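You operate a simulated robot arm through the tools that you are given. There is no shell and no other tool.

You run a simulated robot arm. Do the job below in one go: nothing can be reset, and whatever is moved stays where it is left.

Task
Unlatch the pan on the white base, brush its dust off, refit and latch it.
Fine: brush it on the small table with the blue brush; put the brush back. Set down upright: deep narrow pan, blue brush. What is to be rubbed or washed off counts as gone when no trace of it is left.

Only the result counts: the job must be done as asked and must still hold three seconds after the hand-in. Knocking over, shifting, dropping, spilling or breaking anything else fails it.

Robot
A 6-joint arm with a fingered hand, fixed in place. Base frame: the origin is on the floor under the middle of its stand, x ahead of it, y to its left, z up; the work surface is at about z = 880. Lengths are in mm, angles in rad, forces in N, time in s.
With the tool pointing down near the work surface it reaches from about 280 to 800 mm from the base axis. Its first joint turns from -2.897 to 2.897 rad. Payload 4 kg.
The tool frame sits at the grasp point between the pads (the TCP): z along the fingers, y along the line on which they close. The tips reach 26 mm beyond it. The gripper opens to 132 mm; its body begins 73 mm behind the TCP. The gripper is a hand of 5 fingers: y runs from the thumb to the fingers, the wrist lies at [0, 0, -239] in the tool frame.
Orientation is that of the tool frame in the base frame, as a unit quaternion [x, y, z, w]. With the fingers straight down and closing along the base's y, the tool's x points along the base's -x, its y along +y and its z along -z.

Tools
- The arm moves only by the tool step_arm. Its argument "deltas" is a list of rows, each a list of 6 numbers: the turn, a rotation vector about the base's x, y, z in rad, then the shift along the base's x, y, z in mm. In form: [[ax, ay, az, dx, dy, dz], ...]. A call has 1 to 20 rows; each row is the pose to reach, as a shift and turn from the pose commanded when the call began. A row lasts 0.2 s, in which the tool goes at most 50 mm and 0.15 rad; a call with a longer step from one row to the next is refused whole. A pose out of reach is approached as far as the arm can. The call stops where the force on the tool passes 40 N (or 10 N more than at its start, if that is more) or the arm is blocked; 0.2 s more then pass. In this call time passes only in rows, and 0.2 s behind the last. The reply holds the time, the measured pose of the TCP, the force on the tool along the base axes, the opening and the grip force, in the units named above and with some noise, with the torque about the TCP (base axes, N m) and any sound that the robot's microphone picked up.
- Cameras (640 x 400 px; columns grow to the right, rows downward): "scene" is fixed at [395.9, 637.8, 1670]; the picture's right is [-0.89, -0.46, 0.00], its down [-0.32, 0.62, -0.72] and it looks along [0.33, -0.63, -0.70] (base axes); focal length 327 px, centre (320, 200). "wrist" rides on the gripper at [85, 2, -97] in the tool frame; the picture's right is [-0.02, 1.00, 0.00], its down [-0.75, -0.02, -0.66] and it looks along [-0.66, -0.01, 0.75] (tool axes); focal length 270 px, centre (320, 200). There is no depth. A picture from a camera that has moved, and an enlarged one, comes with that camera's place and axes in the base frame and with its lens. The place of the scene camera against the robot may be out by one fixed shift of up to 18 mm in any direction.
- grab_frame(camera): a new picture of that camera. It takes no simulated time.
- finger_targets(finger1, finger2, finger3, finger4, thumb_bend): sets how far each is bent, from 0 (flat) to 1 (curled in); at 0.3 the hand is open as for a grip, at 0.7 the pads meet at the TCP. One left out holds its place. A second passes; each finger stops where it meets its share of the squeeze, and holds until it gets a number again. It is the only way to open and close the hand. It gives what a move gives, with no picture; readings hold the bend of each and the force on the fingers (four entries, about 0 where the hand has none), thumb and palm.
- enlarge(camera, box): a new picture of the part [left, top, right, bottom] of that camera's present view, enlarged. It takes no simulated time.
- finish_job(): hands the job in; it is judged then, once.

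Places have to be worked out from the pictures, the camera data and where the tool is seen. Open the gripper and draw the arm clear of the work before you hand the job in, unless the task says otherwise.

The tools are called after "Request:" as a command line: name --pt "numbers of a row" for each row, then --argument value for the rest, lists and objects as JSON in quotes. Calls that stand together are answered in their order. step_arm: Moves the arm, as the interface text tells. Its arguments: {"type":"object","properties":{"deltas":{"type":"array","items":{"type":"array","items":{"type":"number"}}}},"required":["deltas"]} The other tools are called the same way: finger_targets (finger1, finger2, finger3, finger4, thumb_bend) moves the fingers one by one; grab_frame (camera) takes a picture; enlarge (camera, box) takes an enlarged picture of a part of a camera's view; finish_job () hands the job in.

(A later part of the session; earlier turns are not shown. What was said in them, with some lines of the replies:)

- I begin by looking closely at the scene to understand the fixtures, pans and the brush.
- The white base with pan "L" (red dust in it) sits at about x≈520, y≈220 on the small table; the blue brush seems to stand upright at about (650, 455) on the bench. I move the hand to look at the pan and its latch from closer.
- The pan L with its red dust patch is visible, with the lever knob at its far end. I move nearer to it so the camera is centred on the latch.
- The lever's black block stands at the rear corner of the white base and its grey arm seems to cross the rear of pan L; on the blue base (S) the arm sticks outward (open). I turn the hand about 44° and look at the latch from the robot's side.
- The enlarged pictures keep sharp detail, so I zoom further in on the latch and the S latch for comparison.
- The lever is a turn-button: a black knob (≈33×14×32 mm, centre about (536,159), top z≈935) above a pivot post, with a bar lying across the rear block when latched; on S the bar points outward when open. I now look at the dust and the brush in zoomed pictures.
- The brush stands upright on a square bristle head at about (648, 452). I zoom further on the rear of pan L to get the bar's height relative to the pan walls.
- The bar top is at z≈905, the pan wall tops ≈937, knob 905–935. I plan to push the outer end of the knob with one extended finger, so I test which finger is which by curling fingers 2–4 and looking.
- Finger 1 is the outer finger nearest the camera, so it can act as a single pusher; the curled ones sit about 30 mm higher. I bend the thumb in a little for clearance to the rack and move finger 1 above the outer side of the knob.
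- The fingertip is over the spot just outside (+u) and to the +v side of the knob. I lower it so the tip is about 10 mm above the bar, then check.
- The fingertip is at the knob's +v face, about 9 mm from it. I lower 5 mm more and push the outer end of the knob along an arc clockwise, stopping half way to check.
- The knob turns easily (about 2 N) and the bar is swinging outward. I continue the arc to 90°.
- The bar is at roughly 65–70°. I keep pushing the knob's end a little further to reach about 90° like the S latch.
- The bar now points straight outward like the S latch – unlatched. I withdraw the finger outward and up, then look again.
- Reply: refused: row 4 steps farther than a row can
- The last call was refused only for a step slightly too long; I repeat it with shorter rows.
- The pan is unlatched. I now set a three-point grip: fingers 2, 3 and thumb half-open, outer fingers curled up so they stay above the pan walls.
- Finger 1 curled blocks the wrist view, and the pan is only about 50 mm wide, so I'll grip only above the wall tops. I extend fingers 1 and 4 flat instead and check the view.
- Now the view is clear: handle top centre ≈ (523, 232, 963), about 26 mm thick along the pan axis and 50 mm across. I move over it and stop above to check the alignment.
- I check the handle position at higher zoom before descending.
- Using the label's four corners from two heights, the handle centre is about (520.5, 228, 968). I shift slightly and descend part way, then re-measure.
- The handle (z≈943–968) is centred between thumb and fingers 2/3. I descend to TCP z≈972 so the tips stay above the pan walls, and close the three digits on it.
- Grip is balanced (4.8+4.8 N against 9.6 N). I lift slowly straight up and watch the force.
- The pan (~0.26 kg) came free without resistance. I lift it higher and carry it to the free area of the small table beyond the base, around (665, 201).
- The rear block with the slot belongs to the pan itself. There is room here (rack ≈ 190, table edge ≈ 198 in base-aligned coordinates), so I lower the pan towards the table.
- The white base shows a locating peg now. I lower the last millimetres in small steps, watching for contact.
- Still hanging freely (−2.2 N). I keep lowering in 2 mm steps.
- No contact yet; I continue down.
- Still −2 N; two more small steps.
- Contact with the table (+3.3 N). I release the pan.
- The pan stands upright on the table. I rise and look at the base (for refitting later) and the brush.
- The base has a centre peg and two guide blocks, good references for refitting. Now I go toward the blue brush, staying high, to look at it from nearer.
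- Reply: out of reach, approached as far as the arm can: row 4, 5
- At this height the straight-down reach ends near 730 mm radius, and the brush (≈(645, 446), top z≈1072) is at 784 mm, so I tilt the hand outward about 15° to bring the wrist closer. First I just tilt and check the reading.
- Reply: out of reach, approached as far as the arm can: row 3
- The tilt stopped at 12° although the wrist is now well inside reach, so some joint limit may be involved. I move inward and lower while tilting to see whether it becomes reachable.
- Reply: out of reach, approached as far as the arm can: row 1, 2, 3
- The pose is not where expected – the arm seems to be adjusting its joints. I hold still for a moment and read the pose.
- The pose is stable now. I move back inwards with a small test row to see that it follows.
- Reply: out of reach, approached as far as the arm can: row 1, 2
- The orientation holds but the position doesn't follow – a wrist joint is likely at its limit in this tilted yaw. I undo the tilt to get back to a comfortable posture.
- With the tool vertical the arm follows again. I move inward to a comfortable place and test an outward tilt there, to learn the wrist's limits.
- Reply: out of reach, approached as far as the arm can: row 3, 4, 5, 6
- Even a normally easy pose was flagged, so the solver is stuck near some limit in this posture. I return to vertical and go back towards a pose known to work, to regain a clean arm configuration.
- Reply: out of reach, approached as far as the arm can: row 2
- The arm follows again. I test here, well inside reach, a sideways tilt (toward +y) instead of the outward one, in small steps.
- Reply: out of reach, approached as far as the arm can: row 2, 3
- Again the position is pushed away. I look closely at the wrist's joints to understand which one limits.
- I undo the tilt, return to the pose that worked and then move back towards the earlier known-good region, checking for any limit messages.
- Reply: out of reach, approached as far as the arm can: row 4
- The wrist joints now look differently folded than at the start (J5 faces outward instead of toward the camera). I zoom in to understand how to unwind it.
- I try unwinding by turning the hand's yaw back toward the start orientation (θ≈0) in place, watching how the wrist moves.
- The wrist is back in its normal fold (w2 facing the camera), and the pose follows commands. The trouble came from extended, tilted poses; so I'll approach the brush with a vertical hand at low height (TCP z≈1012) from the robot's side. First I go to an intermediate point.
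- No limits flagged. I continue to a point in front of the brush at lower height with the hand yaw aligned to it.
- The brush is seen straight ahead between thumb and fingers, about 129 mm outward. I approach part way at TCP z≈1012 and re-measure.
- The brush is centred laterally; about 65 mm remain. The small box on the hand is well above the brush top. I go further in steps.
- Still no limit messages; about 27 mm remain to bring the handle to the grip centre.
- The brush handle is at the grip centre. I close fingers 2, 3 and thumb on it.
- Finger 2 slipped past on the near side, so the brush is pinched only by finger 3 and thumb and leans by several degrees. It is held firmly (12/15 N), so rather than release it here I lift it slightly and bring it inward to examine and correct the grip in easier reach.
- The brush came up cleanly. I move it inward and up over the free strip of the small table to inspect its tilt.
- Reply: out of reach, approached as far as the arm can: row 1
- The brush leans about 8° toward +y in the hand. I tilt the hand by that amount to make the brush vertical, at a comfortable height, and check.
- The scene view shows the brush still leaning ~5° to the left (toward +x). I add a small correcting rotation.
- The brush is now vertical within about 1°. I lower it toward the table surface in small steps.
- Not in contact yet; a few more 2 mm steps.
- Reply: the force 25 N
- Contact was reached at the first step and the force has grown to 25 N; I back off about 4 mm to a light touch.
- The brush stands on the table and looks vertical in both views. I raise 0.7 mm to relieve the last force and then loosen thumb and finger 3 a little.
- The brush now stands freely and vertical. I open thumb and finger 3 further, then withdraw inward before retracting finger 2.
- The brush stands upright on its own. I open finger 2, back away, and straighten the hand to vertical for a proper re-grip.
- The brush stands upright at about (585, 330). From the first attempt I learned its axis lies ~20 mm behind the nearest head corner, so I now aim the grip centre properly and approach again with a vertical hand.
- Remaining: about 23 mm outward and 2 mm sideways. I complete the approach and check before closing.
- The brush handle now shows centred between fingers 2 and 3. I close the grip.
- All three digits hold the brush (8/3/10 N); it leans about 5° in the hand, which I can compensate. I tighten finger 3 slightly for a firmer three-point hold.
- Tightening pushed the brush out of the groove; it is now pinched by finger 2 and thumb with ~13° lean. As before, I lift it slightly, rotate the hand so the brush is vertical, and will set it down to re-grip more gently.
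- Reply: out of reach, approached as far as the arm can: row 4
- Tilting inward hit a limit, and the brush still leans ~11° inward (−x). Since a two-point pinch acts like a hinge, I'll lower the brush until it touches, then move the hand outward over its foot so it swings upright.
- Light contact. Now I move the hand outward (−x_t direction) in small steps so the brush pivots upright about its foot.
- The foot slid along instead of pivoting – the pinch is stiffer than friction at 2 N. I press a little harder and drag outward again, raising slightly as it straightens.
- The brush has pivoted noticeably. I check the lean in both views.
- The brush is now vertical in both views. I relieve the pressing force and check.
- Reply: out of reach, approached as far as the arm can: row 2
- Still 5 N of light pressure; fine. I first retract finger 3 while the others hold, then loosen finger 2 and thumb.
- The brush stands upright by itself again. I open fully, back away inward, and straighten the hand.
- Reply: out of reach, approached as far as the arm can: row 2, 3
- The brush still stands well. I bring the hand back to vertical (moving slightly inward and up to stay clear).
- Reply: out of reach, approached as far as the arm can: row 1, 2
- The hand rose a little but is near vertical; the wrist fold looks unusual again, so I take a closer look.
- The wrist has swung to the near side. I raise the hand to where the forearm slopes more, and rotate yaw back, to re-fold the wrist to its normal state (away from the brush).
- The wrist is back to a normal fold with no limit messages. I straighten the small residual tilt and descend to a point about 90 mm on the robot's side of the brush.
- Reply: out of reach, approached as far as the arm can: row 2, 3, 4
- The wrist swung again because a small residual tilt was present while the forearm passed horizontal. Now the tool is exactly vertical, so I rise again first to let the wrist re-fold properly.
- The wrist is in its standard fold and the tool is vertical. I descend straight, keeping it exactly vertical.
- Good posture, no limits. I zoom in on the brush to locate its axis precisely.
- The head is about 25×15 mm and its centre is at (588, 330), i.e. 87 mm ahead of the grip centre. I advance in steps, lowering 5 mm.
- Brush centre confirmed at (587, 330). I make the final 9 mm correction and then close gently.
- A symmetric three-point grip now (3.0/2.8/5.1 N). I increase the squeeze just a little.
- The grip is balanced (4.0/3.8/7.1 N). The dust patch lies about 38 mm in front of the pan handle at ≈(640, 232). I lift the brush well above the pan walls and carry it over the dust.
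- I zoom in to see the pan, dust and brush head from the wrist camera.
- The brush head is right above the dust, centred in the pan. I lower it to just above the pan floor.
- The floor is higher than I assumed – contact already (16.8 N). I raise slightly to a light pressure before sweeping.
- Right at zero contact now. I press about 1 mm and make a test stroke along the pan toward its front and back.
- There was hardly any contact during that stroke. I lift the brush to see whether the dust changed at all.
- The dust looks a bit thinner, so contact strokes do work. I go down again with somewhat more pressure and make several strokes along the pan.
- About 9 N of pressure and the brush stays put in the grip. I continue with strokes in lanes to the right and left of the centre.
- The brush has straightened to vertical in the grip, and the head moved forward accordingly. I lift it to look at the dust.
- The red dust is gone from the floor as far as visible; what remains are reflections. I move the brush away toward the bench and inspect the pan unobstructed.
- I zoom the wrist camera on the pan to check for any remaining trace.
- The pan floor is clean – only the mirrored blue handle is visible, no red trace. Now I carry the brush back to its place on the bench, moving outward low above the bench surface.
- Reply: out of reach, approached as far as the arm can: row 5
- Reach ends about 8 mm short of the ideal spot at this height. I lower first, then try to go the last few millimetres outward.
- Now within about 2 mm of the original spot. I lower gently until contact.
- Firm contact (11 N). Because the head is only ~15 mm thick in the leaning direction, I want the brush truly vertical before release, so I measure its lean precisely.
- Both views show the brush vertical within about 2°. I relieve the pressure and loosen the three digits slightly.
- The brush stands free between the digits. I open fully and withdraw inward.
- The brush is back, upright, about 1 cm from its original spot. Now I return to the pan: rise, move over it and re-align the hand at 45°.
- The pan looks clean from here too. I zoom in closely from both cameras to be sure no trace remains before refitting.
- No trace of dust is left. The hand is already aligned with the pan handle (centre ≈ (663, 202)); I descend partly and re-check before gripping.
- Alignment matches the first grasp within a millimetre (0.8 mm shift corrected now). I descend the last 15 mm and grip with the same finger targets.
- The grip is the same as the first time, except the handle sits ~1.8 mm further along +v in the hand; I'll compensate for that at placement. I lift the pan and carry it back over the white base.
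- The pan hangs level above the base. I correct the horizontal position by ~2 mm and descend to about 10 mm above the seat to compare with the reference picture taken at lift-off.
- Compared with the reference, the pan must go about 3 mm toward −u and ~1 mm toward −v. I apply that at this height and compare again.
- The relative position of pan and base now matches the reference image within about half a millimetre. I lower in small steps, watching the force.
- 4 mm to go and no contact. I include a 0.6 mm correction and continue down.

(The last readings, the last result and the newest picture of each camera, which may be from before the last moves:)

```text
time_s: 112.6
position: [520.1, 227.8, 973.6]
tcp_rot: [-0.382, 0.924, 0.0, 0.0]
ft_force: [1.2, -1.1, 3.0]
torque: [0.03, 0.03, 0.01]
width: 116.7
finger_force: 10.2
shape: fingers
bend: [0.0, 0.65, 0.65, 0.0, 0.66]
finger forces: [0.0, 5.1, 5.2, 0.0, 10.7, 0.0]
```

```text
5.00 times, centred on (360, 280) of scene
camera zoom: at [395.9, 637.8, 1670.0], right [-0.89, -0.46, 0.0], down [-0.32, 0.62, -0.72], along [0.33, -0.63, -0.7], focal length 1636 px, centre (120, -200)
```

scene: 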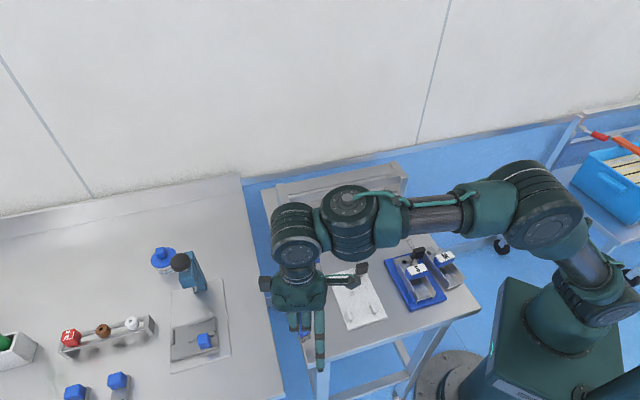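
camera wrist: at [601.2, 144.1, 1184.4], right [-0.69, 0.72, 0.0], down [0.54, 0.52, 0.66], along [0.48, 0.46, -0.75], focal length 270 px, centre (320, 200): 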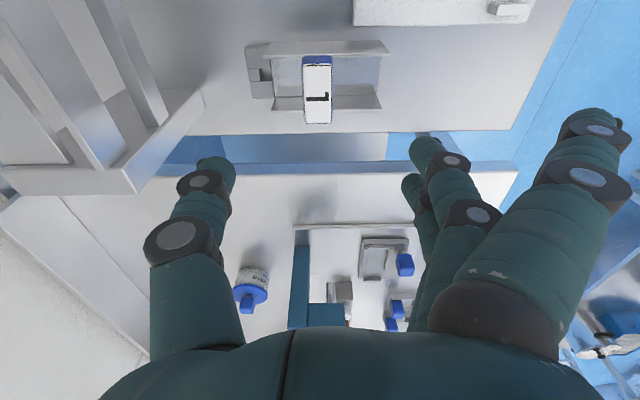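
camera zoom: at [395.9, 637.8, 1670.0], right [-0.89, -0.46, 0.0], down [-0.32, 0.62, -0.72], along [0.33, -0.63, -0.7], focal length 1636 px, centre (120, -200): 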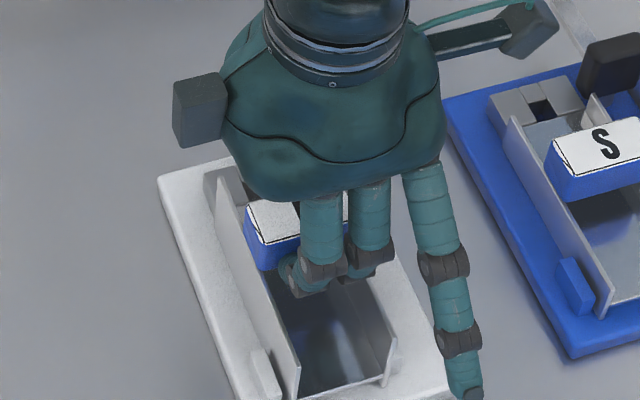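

Contact at exactly the original seat height (TCP z≈972), so the peg is in its hole and the pan is seated. I release it and rise to inspect.

Request:
finger_targets --finger2 0.42 --finger3 0.42 --thumb_bend 0.42

Request:
enlarge --camera "wrist" --box '[150, 0, 470, 240]'

Request:
step_arm --pt "0 0 0 0 0 25" --pt "0 0 0 0 0 60" --pt "0 0 0 -20 -25 90" --pt "0 0 0 -50 -60 105" --pt "0 0 0 -52 -77 106"

Request:
enlarge --camera "wrist" --box '[220, 80, 460, 230]'

Request:
enlarge --camera "scene" --box '[320, 240, 420, 340]'

```text
time_s: 113.6
position: [519.4, 227.7, 973.5]
tcp_rot: [-0.383, 0.924, 0.0, 0.0]
ft_force: [-0.2, 0.3, 0.4]
torque: [0.01, -0.03, 0.01]
width: 149.5
finger_force: 0.0
shape: fingers
bend: [0.0, 0.42, 0.42, 0.0, 0.42]
finger forces: [0.0, 0.0, 0.0, 0.0, 0.1, 0.0]
```

```text
1.67 times, centred on (310, 120) of wrist
camera zoom: at [457.5, 168.1, 1068.3], right [-0.69, 0.72, 0.0], down [0.54, 0.52, 0.66], along [0.47, 0.46, -0.75], focal length 450 px, centre (337, 333)
```

zoom: 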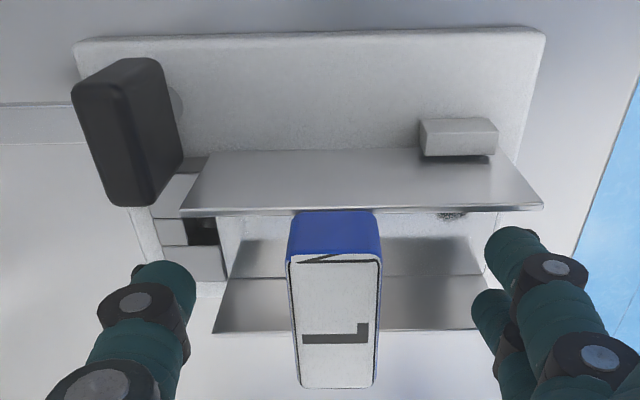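

```text
time_s: 114.8
position: [467.7, 150.8, 1078.8]
tcp_rot: [-0.384, 0.924, 0.0, 0.0]
ft_force: [-0.2, 0.5, -0.2]
torque: [-0.01, -0.02, 0.04]
width: 149.5
finger_force: 0.0
shape: fingers
bend: [0.0, 0.42, 0.42, 0.0, 0.42]
finger forces: [0.1, 0.0, 0.0, 0.1, 0.0, 0.0]
```

```text
2.67 times, centred on (340, 155) of wrist
camera zoom: at [405.8, 91.1, 1174.0], right [-0.69, 0.72, 0.0], down [0.54, 0.52, 0.66], along [0.47, 0.46, -0.75], focal length 721 px, centre (267, 320)
```

zoom: 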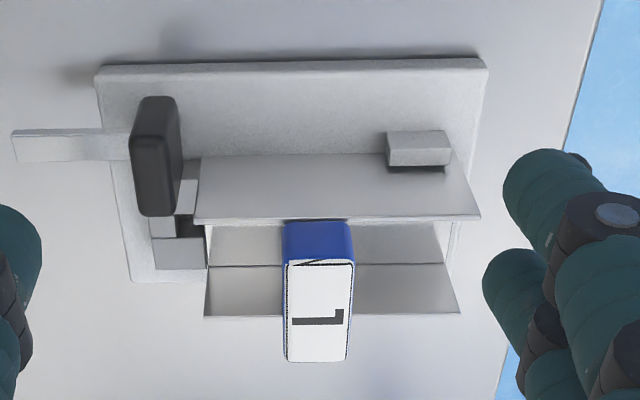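

```text
4.00 times, centred on (370, 290) of scene
camera zoom: at [395.9, 637.8, 1670.0], right [-0.89, -0.46, 0.0], down [-0.32, 0.62, -0.72], along [0.33, -0.63, -0.7], focal length 1309 px, centre (120, -160)
```

zoom: 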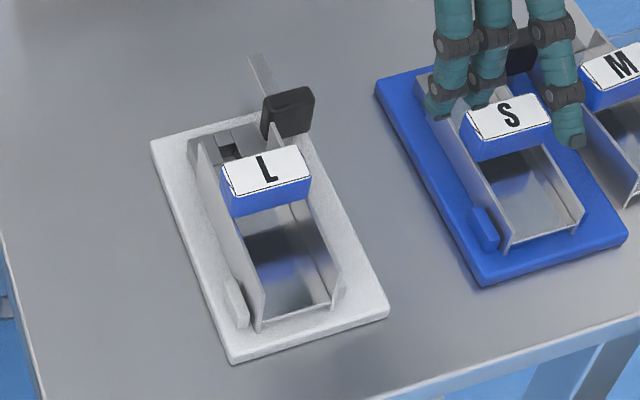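

The pan sits in exactly the original place. I noticed a small dark speckle near the front of the floor in one view, so I zoom in to make sure it is only a reflection.

Request:
enlarge --camera "wrist" --box '[330, 150, 410, 200]'

Request:
enlarge --camera "scene" --box '[350, 290, 400, 330]'

Request:
enlarge --camera "scene" --box '[350, 255, 390, 295]'

```text
8.00 times, centred on (370, 175) of wrist
camera zoom: at [405.8, 91.1, 1174.0], right [-0.69, 0.72, 0.0], down [0.54, 0.52, 0.66], along [0.47, 0.46, -0.75], focal length 2162 px, centre (-80, 400)
```

zoom: 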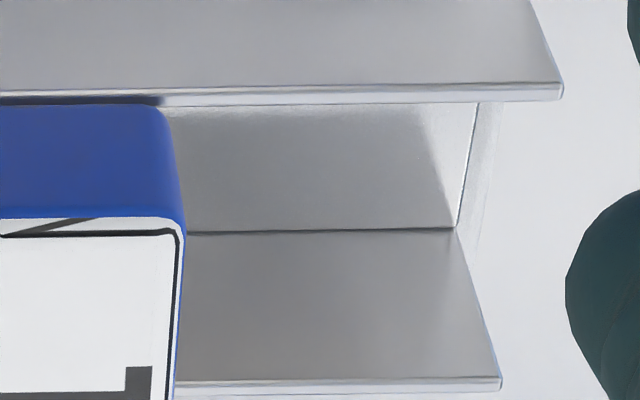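

```text
10.00 times, centred on (375, 310) of scene
camera zoom: at [395.9, 637.8, 1670.0], right [-0.89, -0.46, 0.0], down [-0.32, 0.62, -0.72], along [0.33, -0.63, -0.7], focal length 3273 px, centre (-230, -900)
```

zoom: 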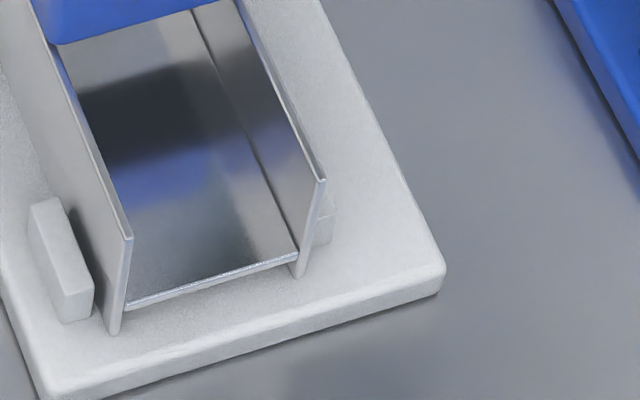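

```text
10.00 times, centred on (370, 275) of scene
camera zoom: at [395.9, 637.8, 1670.0], right [-0.89, -0.46, 0.0], down [-0.32, 0.62, -0.72], along [0.33, -0.63, -0.7], focal length 3273 px, centre (-180, -550)
```

zoom: 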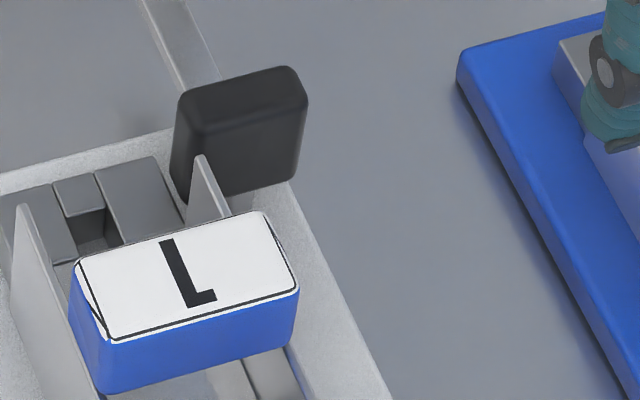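

Everything is clean and seated. For latching I again use finger 1 as a pusher: this time on the −v half of the knob from the pan side, turning it counter‑clockwise. I shape the hand first.

Request:
finger_targets --finger1 0.3 --finger2 1.0 --finger3 1.0 --finger4 1.0 --thumb_bend 0.5

Request:
step_arm --pt "0 0 0 30 -5 0" --pt "0 0 0 60 -10 0" --pt "0 0 0 90 -15 0" --pt "0 0 0 120.4 -20.4 0" --pt "0 0 0 120.4 -20.4 -40" --pt "0 0 0 120.4 -20.4 -80"

Request:
grab_frame --camera "wrist"

Request:
enlarge --camera "scene" --box '[320, 200, 420, 310]'

```text
time_s: 115.8
position: [468.5, 149.8, 1079.1]
tcp_rot: [-0.383, 0.924, -0.001, 0.001]
ft_force: [-0.3, -0.2, 0.1]
torque: [-0.01, -0.01, -0.04]
width: 107.3
finger_force: 0.1
shape: fingers
bend: [0.3, 1.0, 1.0, 1.0, 0.5]
finger forces: [0.0, 0.1, 0.1, 0.1, 0.0, 0.0]
```

```text
time_s: 117.2
position: [589.1, 131.3, 998.3]
tcp_rot: [-0.382, 0.924, 0.0, 0.0]
ft_force: [0.2, 0.5, 0.0]
torque: [-0.01, 0.0, -0.01]
width: 107.7
finger_force: 0.1
shape: fingers
bend: [0.3, 1.0, 1.0, 1.0, 0.5]
finger forces: [0.0, 0.0, 0.0, 0.1, 0.1, 0.0]
```

```text
taken
camera wrist: at [526.2, 71.8, 1094.0], right [-0.69, 0.72, 0.0], down [0.54, 0.52, 0.66], along [0.47, 0.46, -0.75], focal length 270 px, centre (320, 200)
```

wrist: 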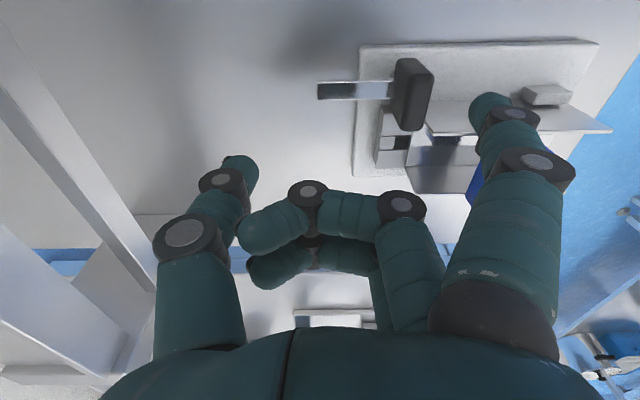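

```text
3.64 times, centred on (370, 255) of scene
camera zoom: at [395.9, 637.8, 1670.0], right [-0.89, -0.46, 0.0], down [-0.32, 0.62, -0.72], along [0.33, -0.63, -0.7], focal length 1190 px, centre (138, 0)
```

zoom: 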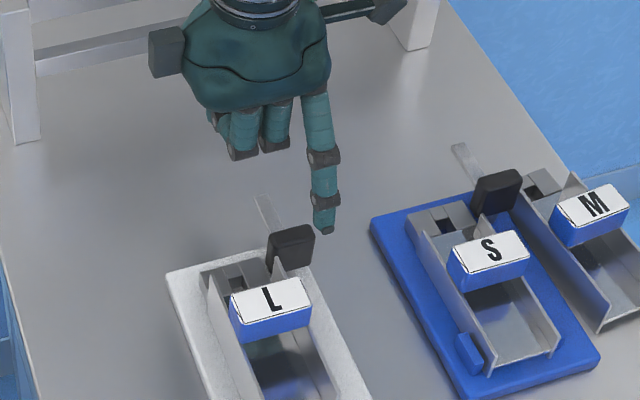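

The fingertip is on the pan side of the knob, between the knob and the base's edge. I lower it to knob height and check.

Request:
step_arm --pt "0 0 0 0 0 -18" --pt "0 0 0 0 0 -36" --pt "0 0 0 0 0 -52"

Request:
enlarge --camera "wrist" --box '[360, 0, 620, 160]'

Request:
enlarge --camera "scene" --box '[335, 230, 395, 290]'

```text
time_s: 118.0
position: [588.9, 132.5, 947.8]
tcp_rot: [-0.383, 0.924, -0.001, 0.0]
ft_force: [0.2, -0.4, 0.2]
torque: [0.01, 0.01, 0.0]
width: 107.6
finger_force: 0.1
shape: fingers
bend: [0.3, 1.0, 1.0, 1.0, 0.5]
finger forces: [0.0, 0.0, 0.1, 0.1, 0.0, 0.1]
```

```text
2.46 times, centred on (490, 80) of wrist
camera zoom: at [527.6, 72.5, 1042.5], right [-0.69, 0.72, 0.0], down [0.54, 0.52, 0.66], along [0.47, 0.46, -0.75], focal length 665 px, centre (-98, 495)
```

zoom: 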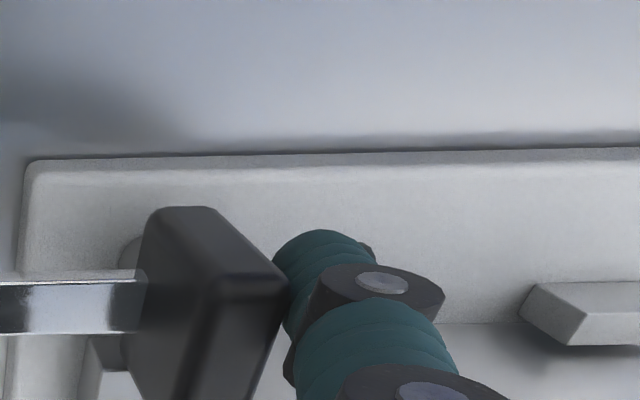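

```text
6.67 times, centred on (365, 260) of scene
camera zoom: at [395.9, 637.8, 1670.0], right [-0.89, -0.46, 0.0], down [-0.32, 0.62, -0.72], along [0.33, -0.63, -0.7], focal length 2182 px, centre (20, -200)
```

zoom: 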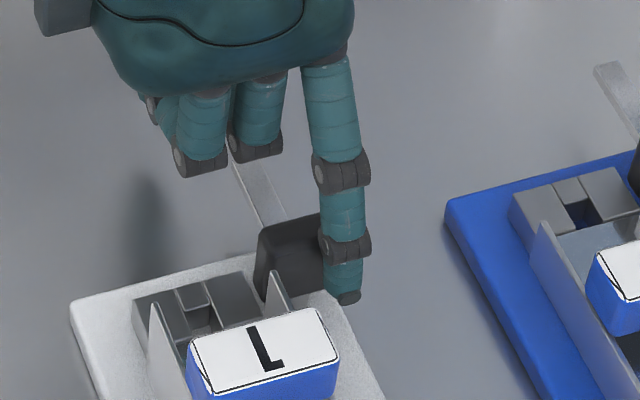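

The fingertip is correctly beside the −v end of the knob on the pan side. I push along the arc counter‑clockwise, first half way.

Request:
step_arm --pt "0 0 0 0 0 -3" --pt "0 0 0 4.2 -4.3 -3" --pt "0 0 0 4.2 -7 -3" --pt "0 0 0 4.15 -9.4 -3" --pt "0 0 0 4.8 -12 -3" --pt "0 0 0 5.4 -14.5 -3" --pt "0 0 0 6.7 -17 -3" --pt "0 0 0 8 -19.1 -3"

Request:
enlarge --camera "wrist" --box '[360, 0, 620, 160]'

Request:
enlarge --camera "scene" --box '[335, 230, 395, 290]'

```text
time_s: 119.8
position: [596.1, 112.7, 944.4]
tcp_rot: [-0.383, 0.924, 0.0, 0.0]
ft_force: [-0.6, 1.9, 2.1]
torque: [0.03, 0.08, -0.05]
width: 111.3
finger_force: 0.6
shape: fingers
bend: [0.27, 1.0, 1.0, 1.0, 0.5]
finger forces: [1.8, 0.1, 0.0, 0.0, 0.0, 0.1]
```

```text
2.46 times, centred on (490, 80) of wrist
camera zoom: at [534.4, 53.1, 1039.1], right [-0.69, 0.72, 0.0], down [0.54, 0.52, 0.66], along [0.47, 0.46, -0.75], focal length 665 px, centre (-98, 495)
```

zoom: 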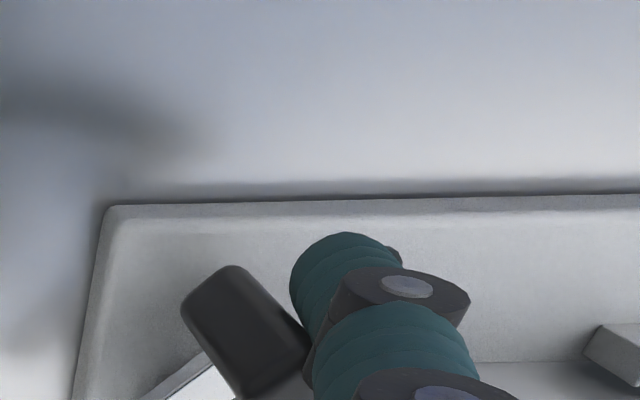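

```text
6.67 times, centred on (365, 260) of scene
camera zoom: at [395.9, 637.8, 1670.0], right [-0.89, -0.46, 0.0], down [-0.32, 0.62, -0.72], along [0.33, -0.63, -0.7], focal length 2182 px, centre (20, -200)
```

zoom: 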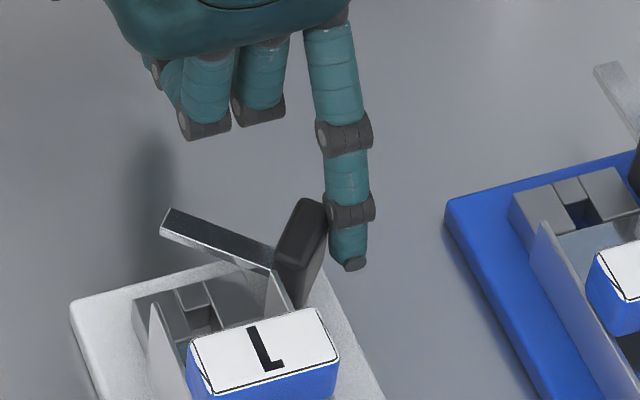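

The lever is turning (bar about 45°). I continue the arc.

Request:
step_arm --pt "0 0 0 1.8 -1.9 0" --pt "0 0 0 3.6 -3.8 0" --pt "0 0 0 5.8 -5.2 0" --pt "0 0 0 8.1 -6.5 0" --pt "0 0 0 10.6 -7.2 0" --pt "0 0 0 13.2 -7.8 0"

Request:
enlarge --camera "wrist" --box '[360, 0, 620, 160]'

Request:
enlarge --camera "scene" --box '[335, 230, 395, 290]'

```text
time_s: 121.2
position: [610.1, 104.8, 944.5]
tcp_rot: [-0.383, 0.924, 0.001, 0.0]
ft_force: [-0.8, 0.3, -0.1]
torque: [0.0, 0.01, 0.08]
width: 109.7
finger_force: 0.7
shape: fingers
bend: [0.28, 1.0, 1.0, 1.0, 0.5]
finger forces: [1.2, 0.1, 0.0, 0.1, 0.1, 0.0]
```

```text
2.46 times, centred on (490, 80) of wrist
camera zoom: at [547.7, 44.5, 1039.5], right [-0.69, 0.72, 0.0], down [0.54, 0.52, 0.66], along [0.47, 0.46, -0.75], focal length 665 px, centre (-98, 495)
```

zoom: 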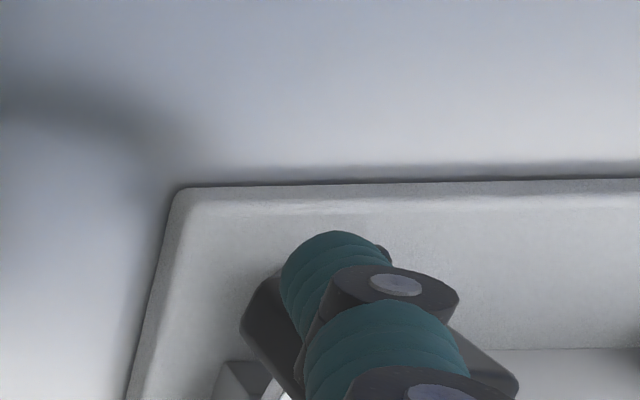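

```text
6.67 times, centred on (365, 260) of scene
camera zoom: at [395.9, 637.8, 1670.0], right [-0.89, -0.46, 0.0], down [-0.32, 0.62, -0.72], along [0.33, -0.63, -0.7], focal length 2182 px, centre (20, -200)
```

zoom: 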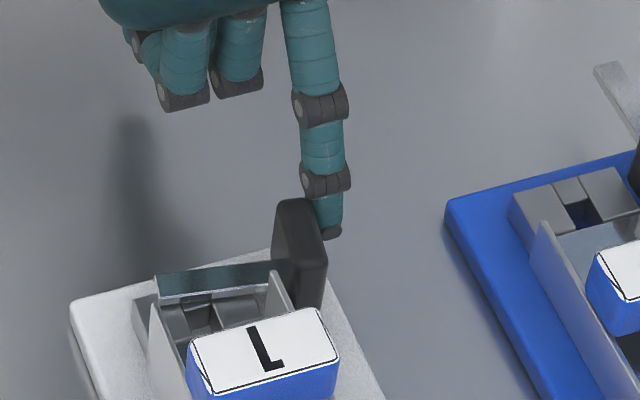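

Bar at about 80°. I push a little further until it reaches its closed stop.

Request:
step_arm --pt "0 0 0 2.6 0 0" --pt "0 0 0 5.2 0 0" --pt "0 0 0 7 0.4 0"

Request:
enlarge --camera "scene" --box '[335, 230, 395, 290]'

Request:
enlarge --camera "wrist" --box '[360, 0, 620, 160]'

```text
time_s: 122.0
position: [617.2, 103.2, 943.4]
tcp_rot: [-0.382, 0.924, 0.0, -0.001]
ft_force: [-11.3, -9.3, -0.2]
torque: [-0.08, 0.2, 1.07]
width: 110.9
finger_force: 7.6
shape: fingers
bend: [0.26, 1.0, 1.0, 1.0, 0.5]
finger forces: [13.9, 0.0, 0.0, 0.1, 0.0, 0.0]
```

```text
6.67 times, centred on (365, 260) of scene
camera zoom: at [395.9, 637.8, 1670.0], right [-0.89, -0.46, 0.0], down [-0.32, 0.62, -0.72], along [0.33, -0.63, -0.7], focal length 2182 px, centre (20, -200)
```

zoom: 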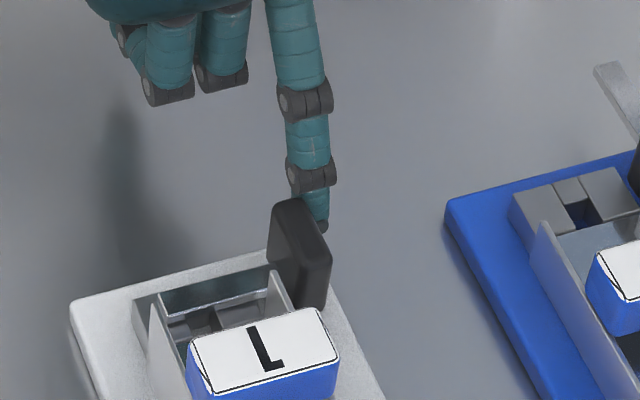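

```text
2.46 times, centred on (490, 80) of wrist
camera zoom: at [554.6, 44.1, 1038.9], right [-0.69, 0.72, 0.0], down [0.55, 0.52, 0.66], along [0.47, 0.46, -0.75], focal length 665 px, centre (-98, 495)
```

zoom: 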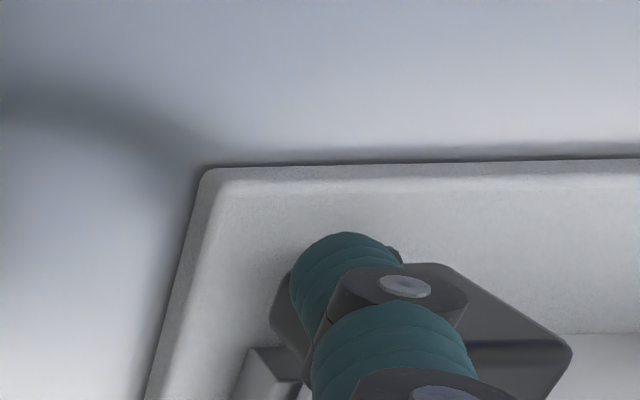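

The lever hit its closed stop (14 N) and the view matches the original latched state. I back the finger off and rise clear.

Request:
step_arm --pt "0 0 0 -4 -4 0" --pt "0 0 0 -8 -8 5" --pt "0 0 0 -8 -8 40" --pt "0 0 0 -8 -8 80" --pt "0 0 0 -30 -8 120" --pt "0 0 0 -65 10 135" --pt "0 0 0 -100 25 140" --pt "0 0 0 -135 40 140"

Request:
enlarge --camera "scene" --box '[335, 230, 395, 290]'

Request:
grab_frame --camera "wrist"

Request:
grab_frame --camera "scene"

```text
time_s: 123.8
position: [481.2, 145.0, 1082.6]
tcp_rot: [-0.382, 0.924, 0.0, -0.001]
ft_force: [-0.1, -0.3, -0.2]
torque: [-0.01, 0.0, 0.01]
width: 107.4
finger_force: 0.0
shape: fingers
bend: [0.3, 1.0, 1.0, 1.0, 0.5]
finger forces: [0.1, 0.0, 0.1, 0.1, 0.0, 0.1]
```

```text
6.67 times, centred on (365, 260) of scene
camera zoom: at [395.9, 637.8, 1670.0], right [-0.89, -0.46, 0.0], down [-0.32, 0.62, -0.72], along [0.33, -0.63, -0.7], focal length 2182 px, centre (20, -200)
```

zoom: 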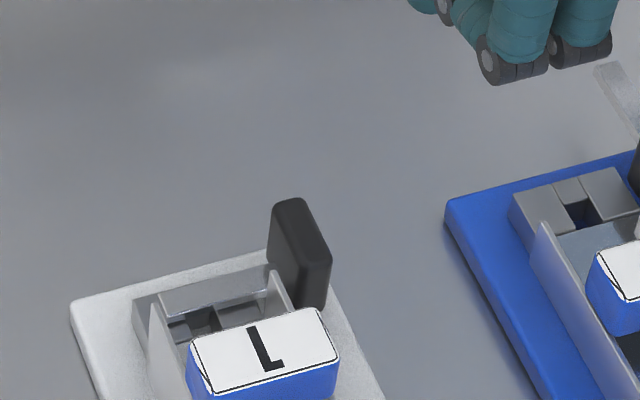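

```text
taken
camera wrist: at [418.5, 84.5, 1177.7], right [-0.69, 0.72, 0.0], down [0.54, 0.52, 0.66], along [0.47, 0.46, -0.75], focal length 270 px, centre (320, 200)
```

wrist: 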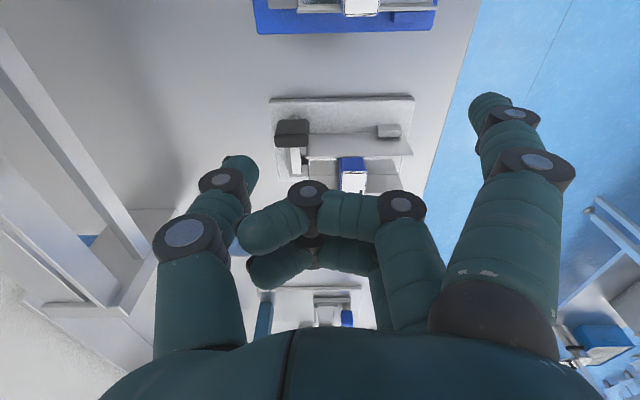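

```text
taken
```

scene: 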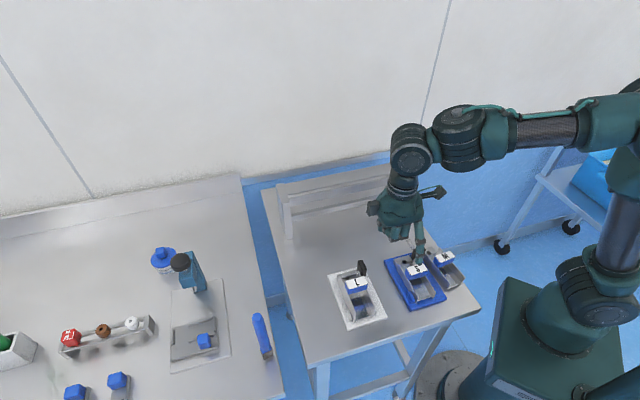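

The latch is closed just like at the start and the pan is seated. I open the hand, draw the arm clear to its starting area, and take final pictures.

Request:
step_arm --pt "0 0 0 -10 -20 40" --pt "0 0 0 -20 -40 80" --pt "0 0 0 -30 -60 120" --pt "0 0 0 -40 -75 160" --pt "0 0 0 -50 -92 190"

Request:
finger_targets --finger1 0.3 --finger2 0.3 --finger3 0.3 --finger4 0.3 --thumb_bend 0.3

Request:
enlarge --camera "scene" --box '[310, 220, 490, 340]'

Request:
enlarge --camera "scene" --box '[0, 220, 290, 400]'

Request:
enlarge --camera "scene" --box '[340, 285, 400, 335]'

Request:
enlarge --camera "scene" --box '[235, 300, 285, 370]'

```text
time_s: 125.0
position: [431.5, 51.7, 1271.3]
tcp_rot: [-0.383, 0.924, 0.0, 0.0]
ft_force: [-0.1, -0.7, -0.1]
torque: [0.01, 0.02, 0.0]
width: 107.6
finger_force: 0.0
shape: fingers
bend: [0.3, 1.0, 1.0, 1.0, 0.5]
finger forces: [0.1, 0.1, 0.0, 0.1, 0.0, 0.0]
```

```text
time_s: 126.0
position: [431.0, 51.9, 1271.5]
tcp_rot: [-0.383, 0.924, 0.0, 0.0]
ft_force: [-0.4, -0.3, -0.5]
torque: [-0.01, -0.03, -0.02]
width: 139.0
finger_force: 0.1
shape: fingers
bend: [0.3, 0.3, 0.3, 0.3, 0.3]
finger forces: [0.1, 0.0, 0.0, 0.0, 0.0, 0.0]
```

```text
3.33 times, centred on (400, 280) of scene
camera zoom: at [395.9, 637.8, 1670.0], right [-0.89, -0.46, 0.0], down [-0.32, 0.62, -0.72], along [0.33, -0.63, -0.7], focal length 1091 px, centre (53, -67)
```

zoom: 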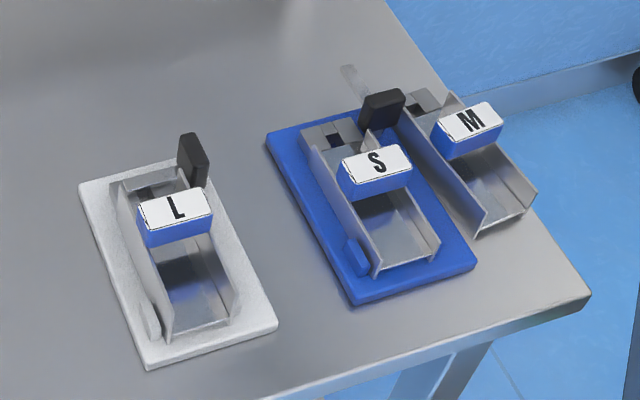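

```text
2.21 times, centred on (145, 310) of scene
camera zoom: at [395.9, 637.8, 1670.0], right [-0.89, -0.46, 0.0], down [-0.32, 0.62, -0.72], along [0.33, -0.63, -0.7], focal length 722 px, centre (706, -43)
```

zoom: 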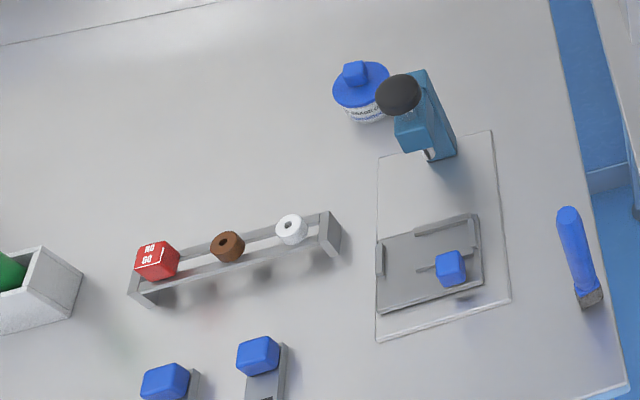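

```text
8.00 times, centred on (370, 310) of scene
camera zoom: at [395.9, 637.8, 1670.0], right [-0.89, -0.46, 0.0], down [-0.32, 0.62, -0.72], along [0.33, -0.63, -0.7], focal length 2618 px, centre (-80, -680)
```

zoom: 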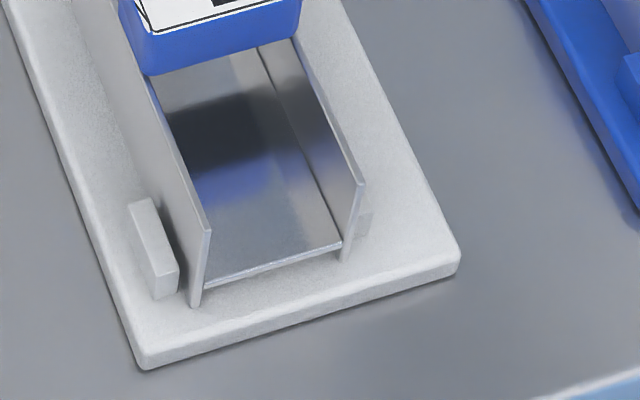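

```text
5.71 times, centred on (260, 335) of scene
camera zoom: at [395.9, 637.8, 1670.0], right [-0.89, -0.46, 0.0], down [-0.32, 0.62, -0.72], along [0.33, -0.63, -0.7], focal length 1870 px, centre (663, -571)
```

zoom: 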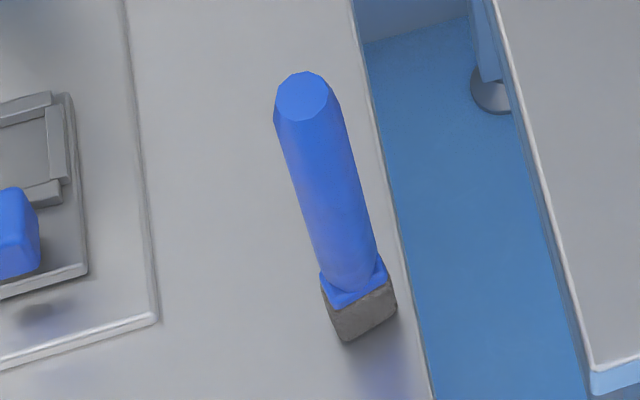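

The final pictures match the start, except that the dust is gone. Pan L is seated and latched, S and M are untouched, and the blue brush stands upright about 8 mm from its original spot. The hand is open and clear, so I hand in the job.

Request:
finish_job

```text
The job is handed in.
```

The job is done and handed in. Pan L is clean, back on the white base and latched, and the blue brush is back on the bench, standing upright.

- **Pan:** I unlatched it, set it down upright on the small table and brushed it there. No dust shows in close-ups from either camera. On refitting, it seated at its original height, and I turned the latch until it hit its stop.
- **Brush:** It stands about 1 cm from its original spot, because the arm was at the limit of its reach there.
- **Extra handling:** My first grips on the brush slipped. I set it down on the small table twice to take a better hold; it never fell over.
- **Everything else:** Pans S and M and the other items on the bench look unmoved in the final pictures. The hand is open and the arm is clear of the work.
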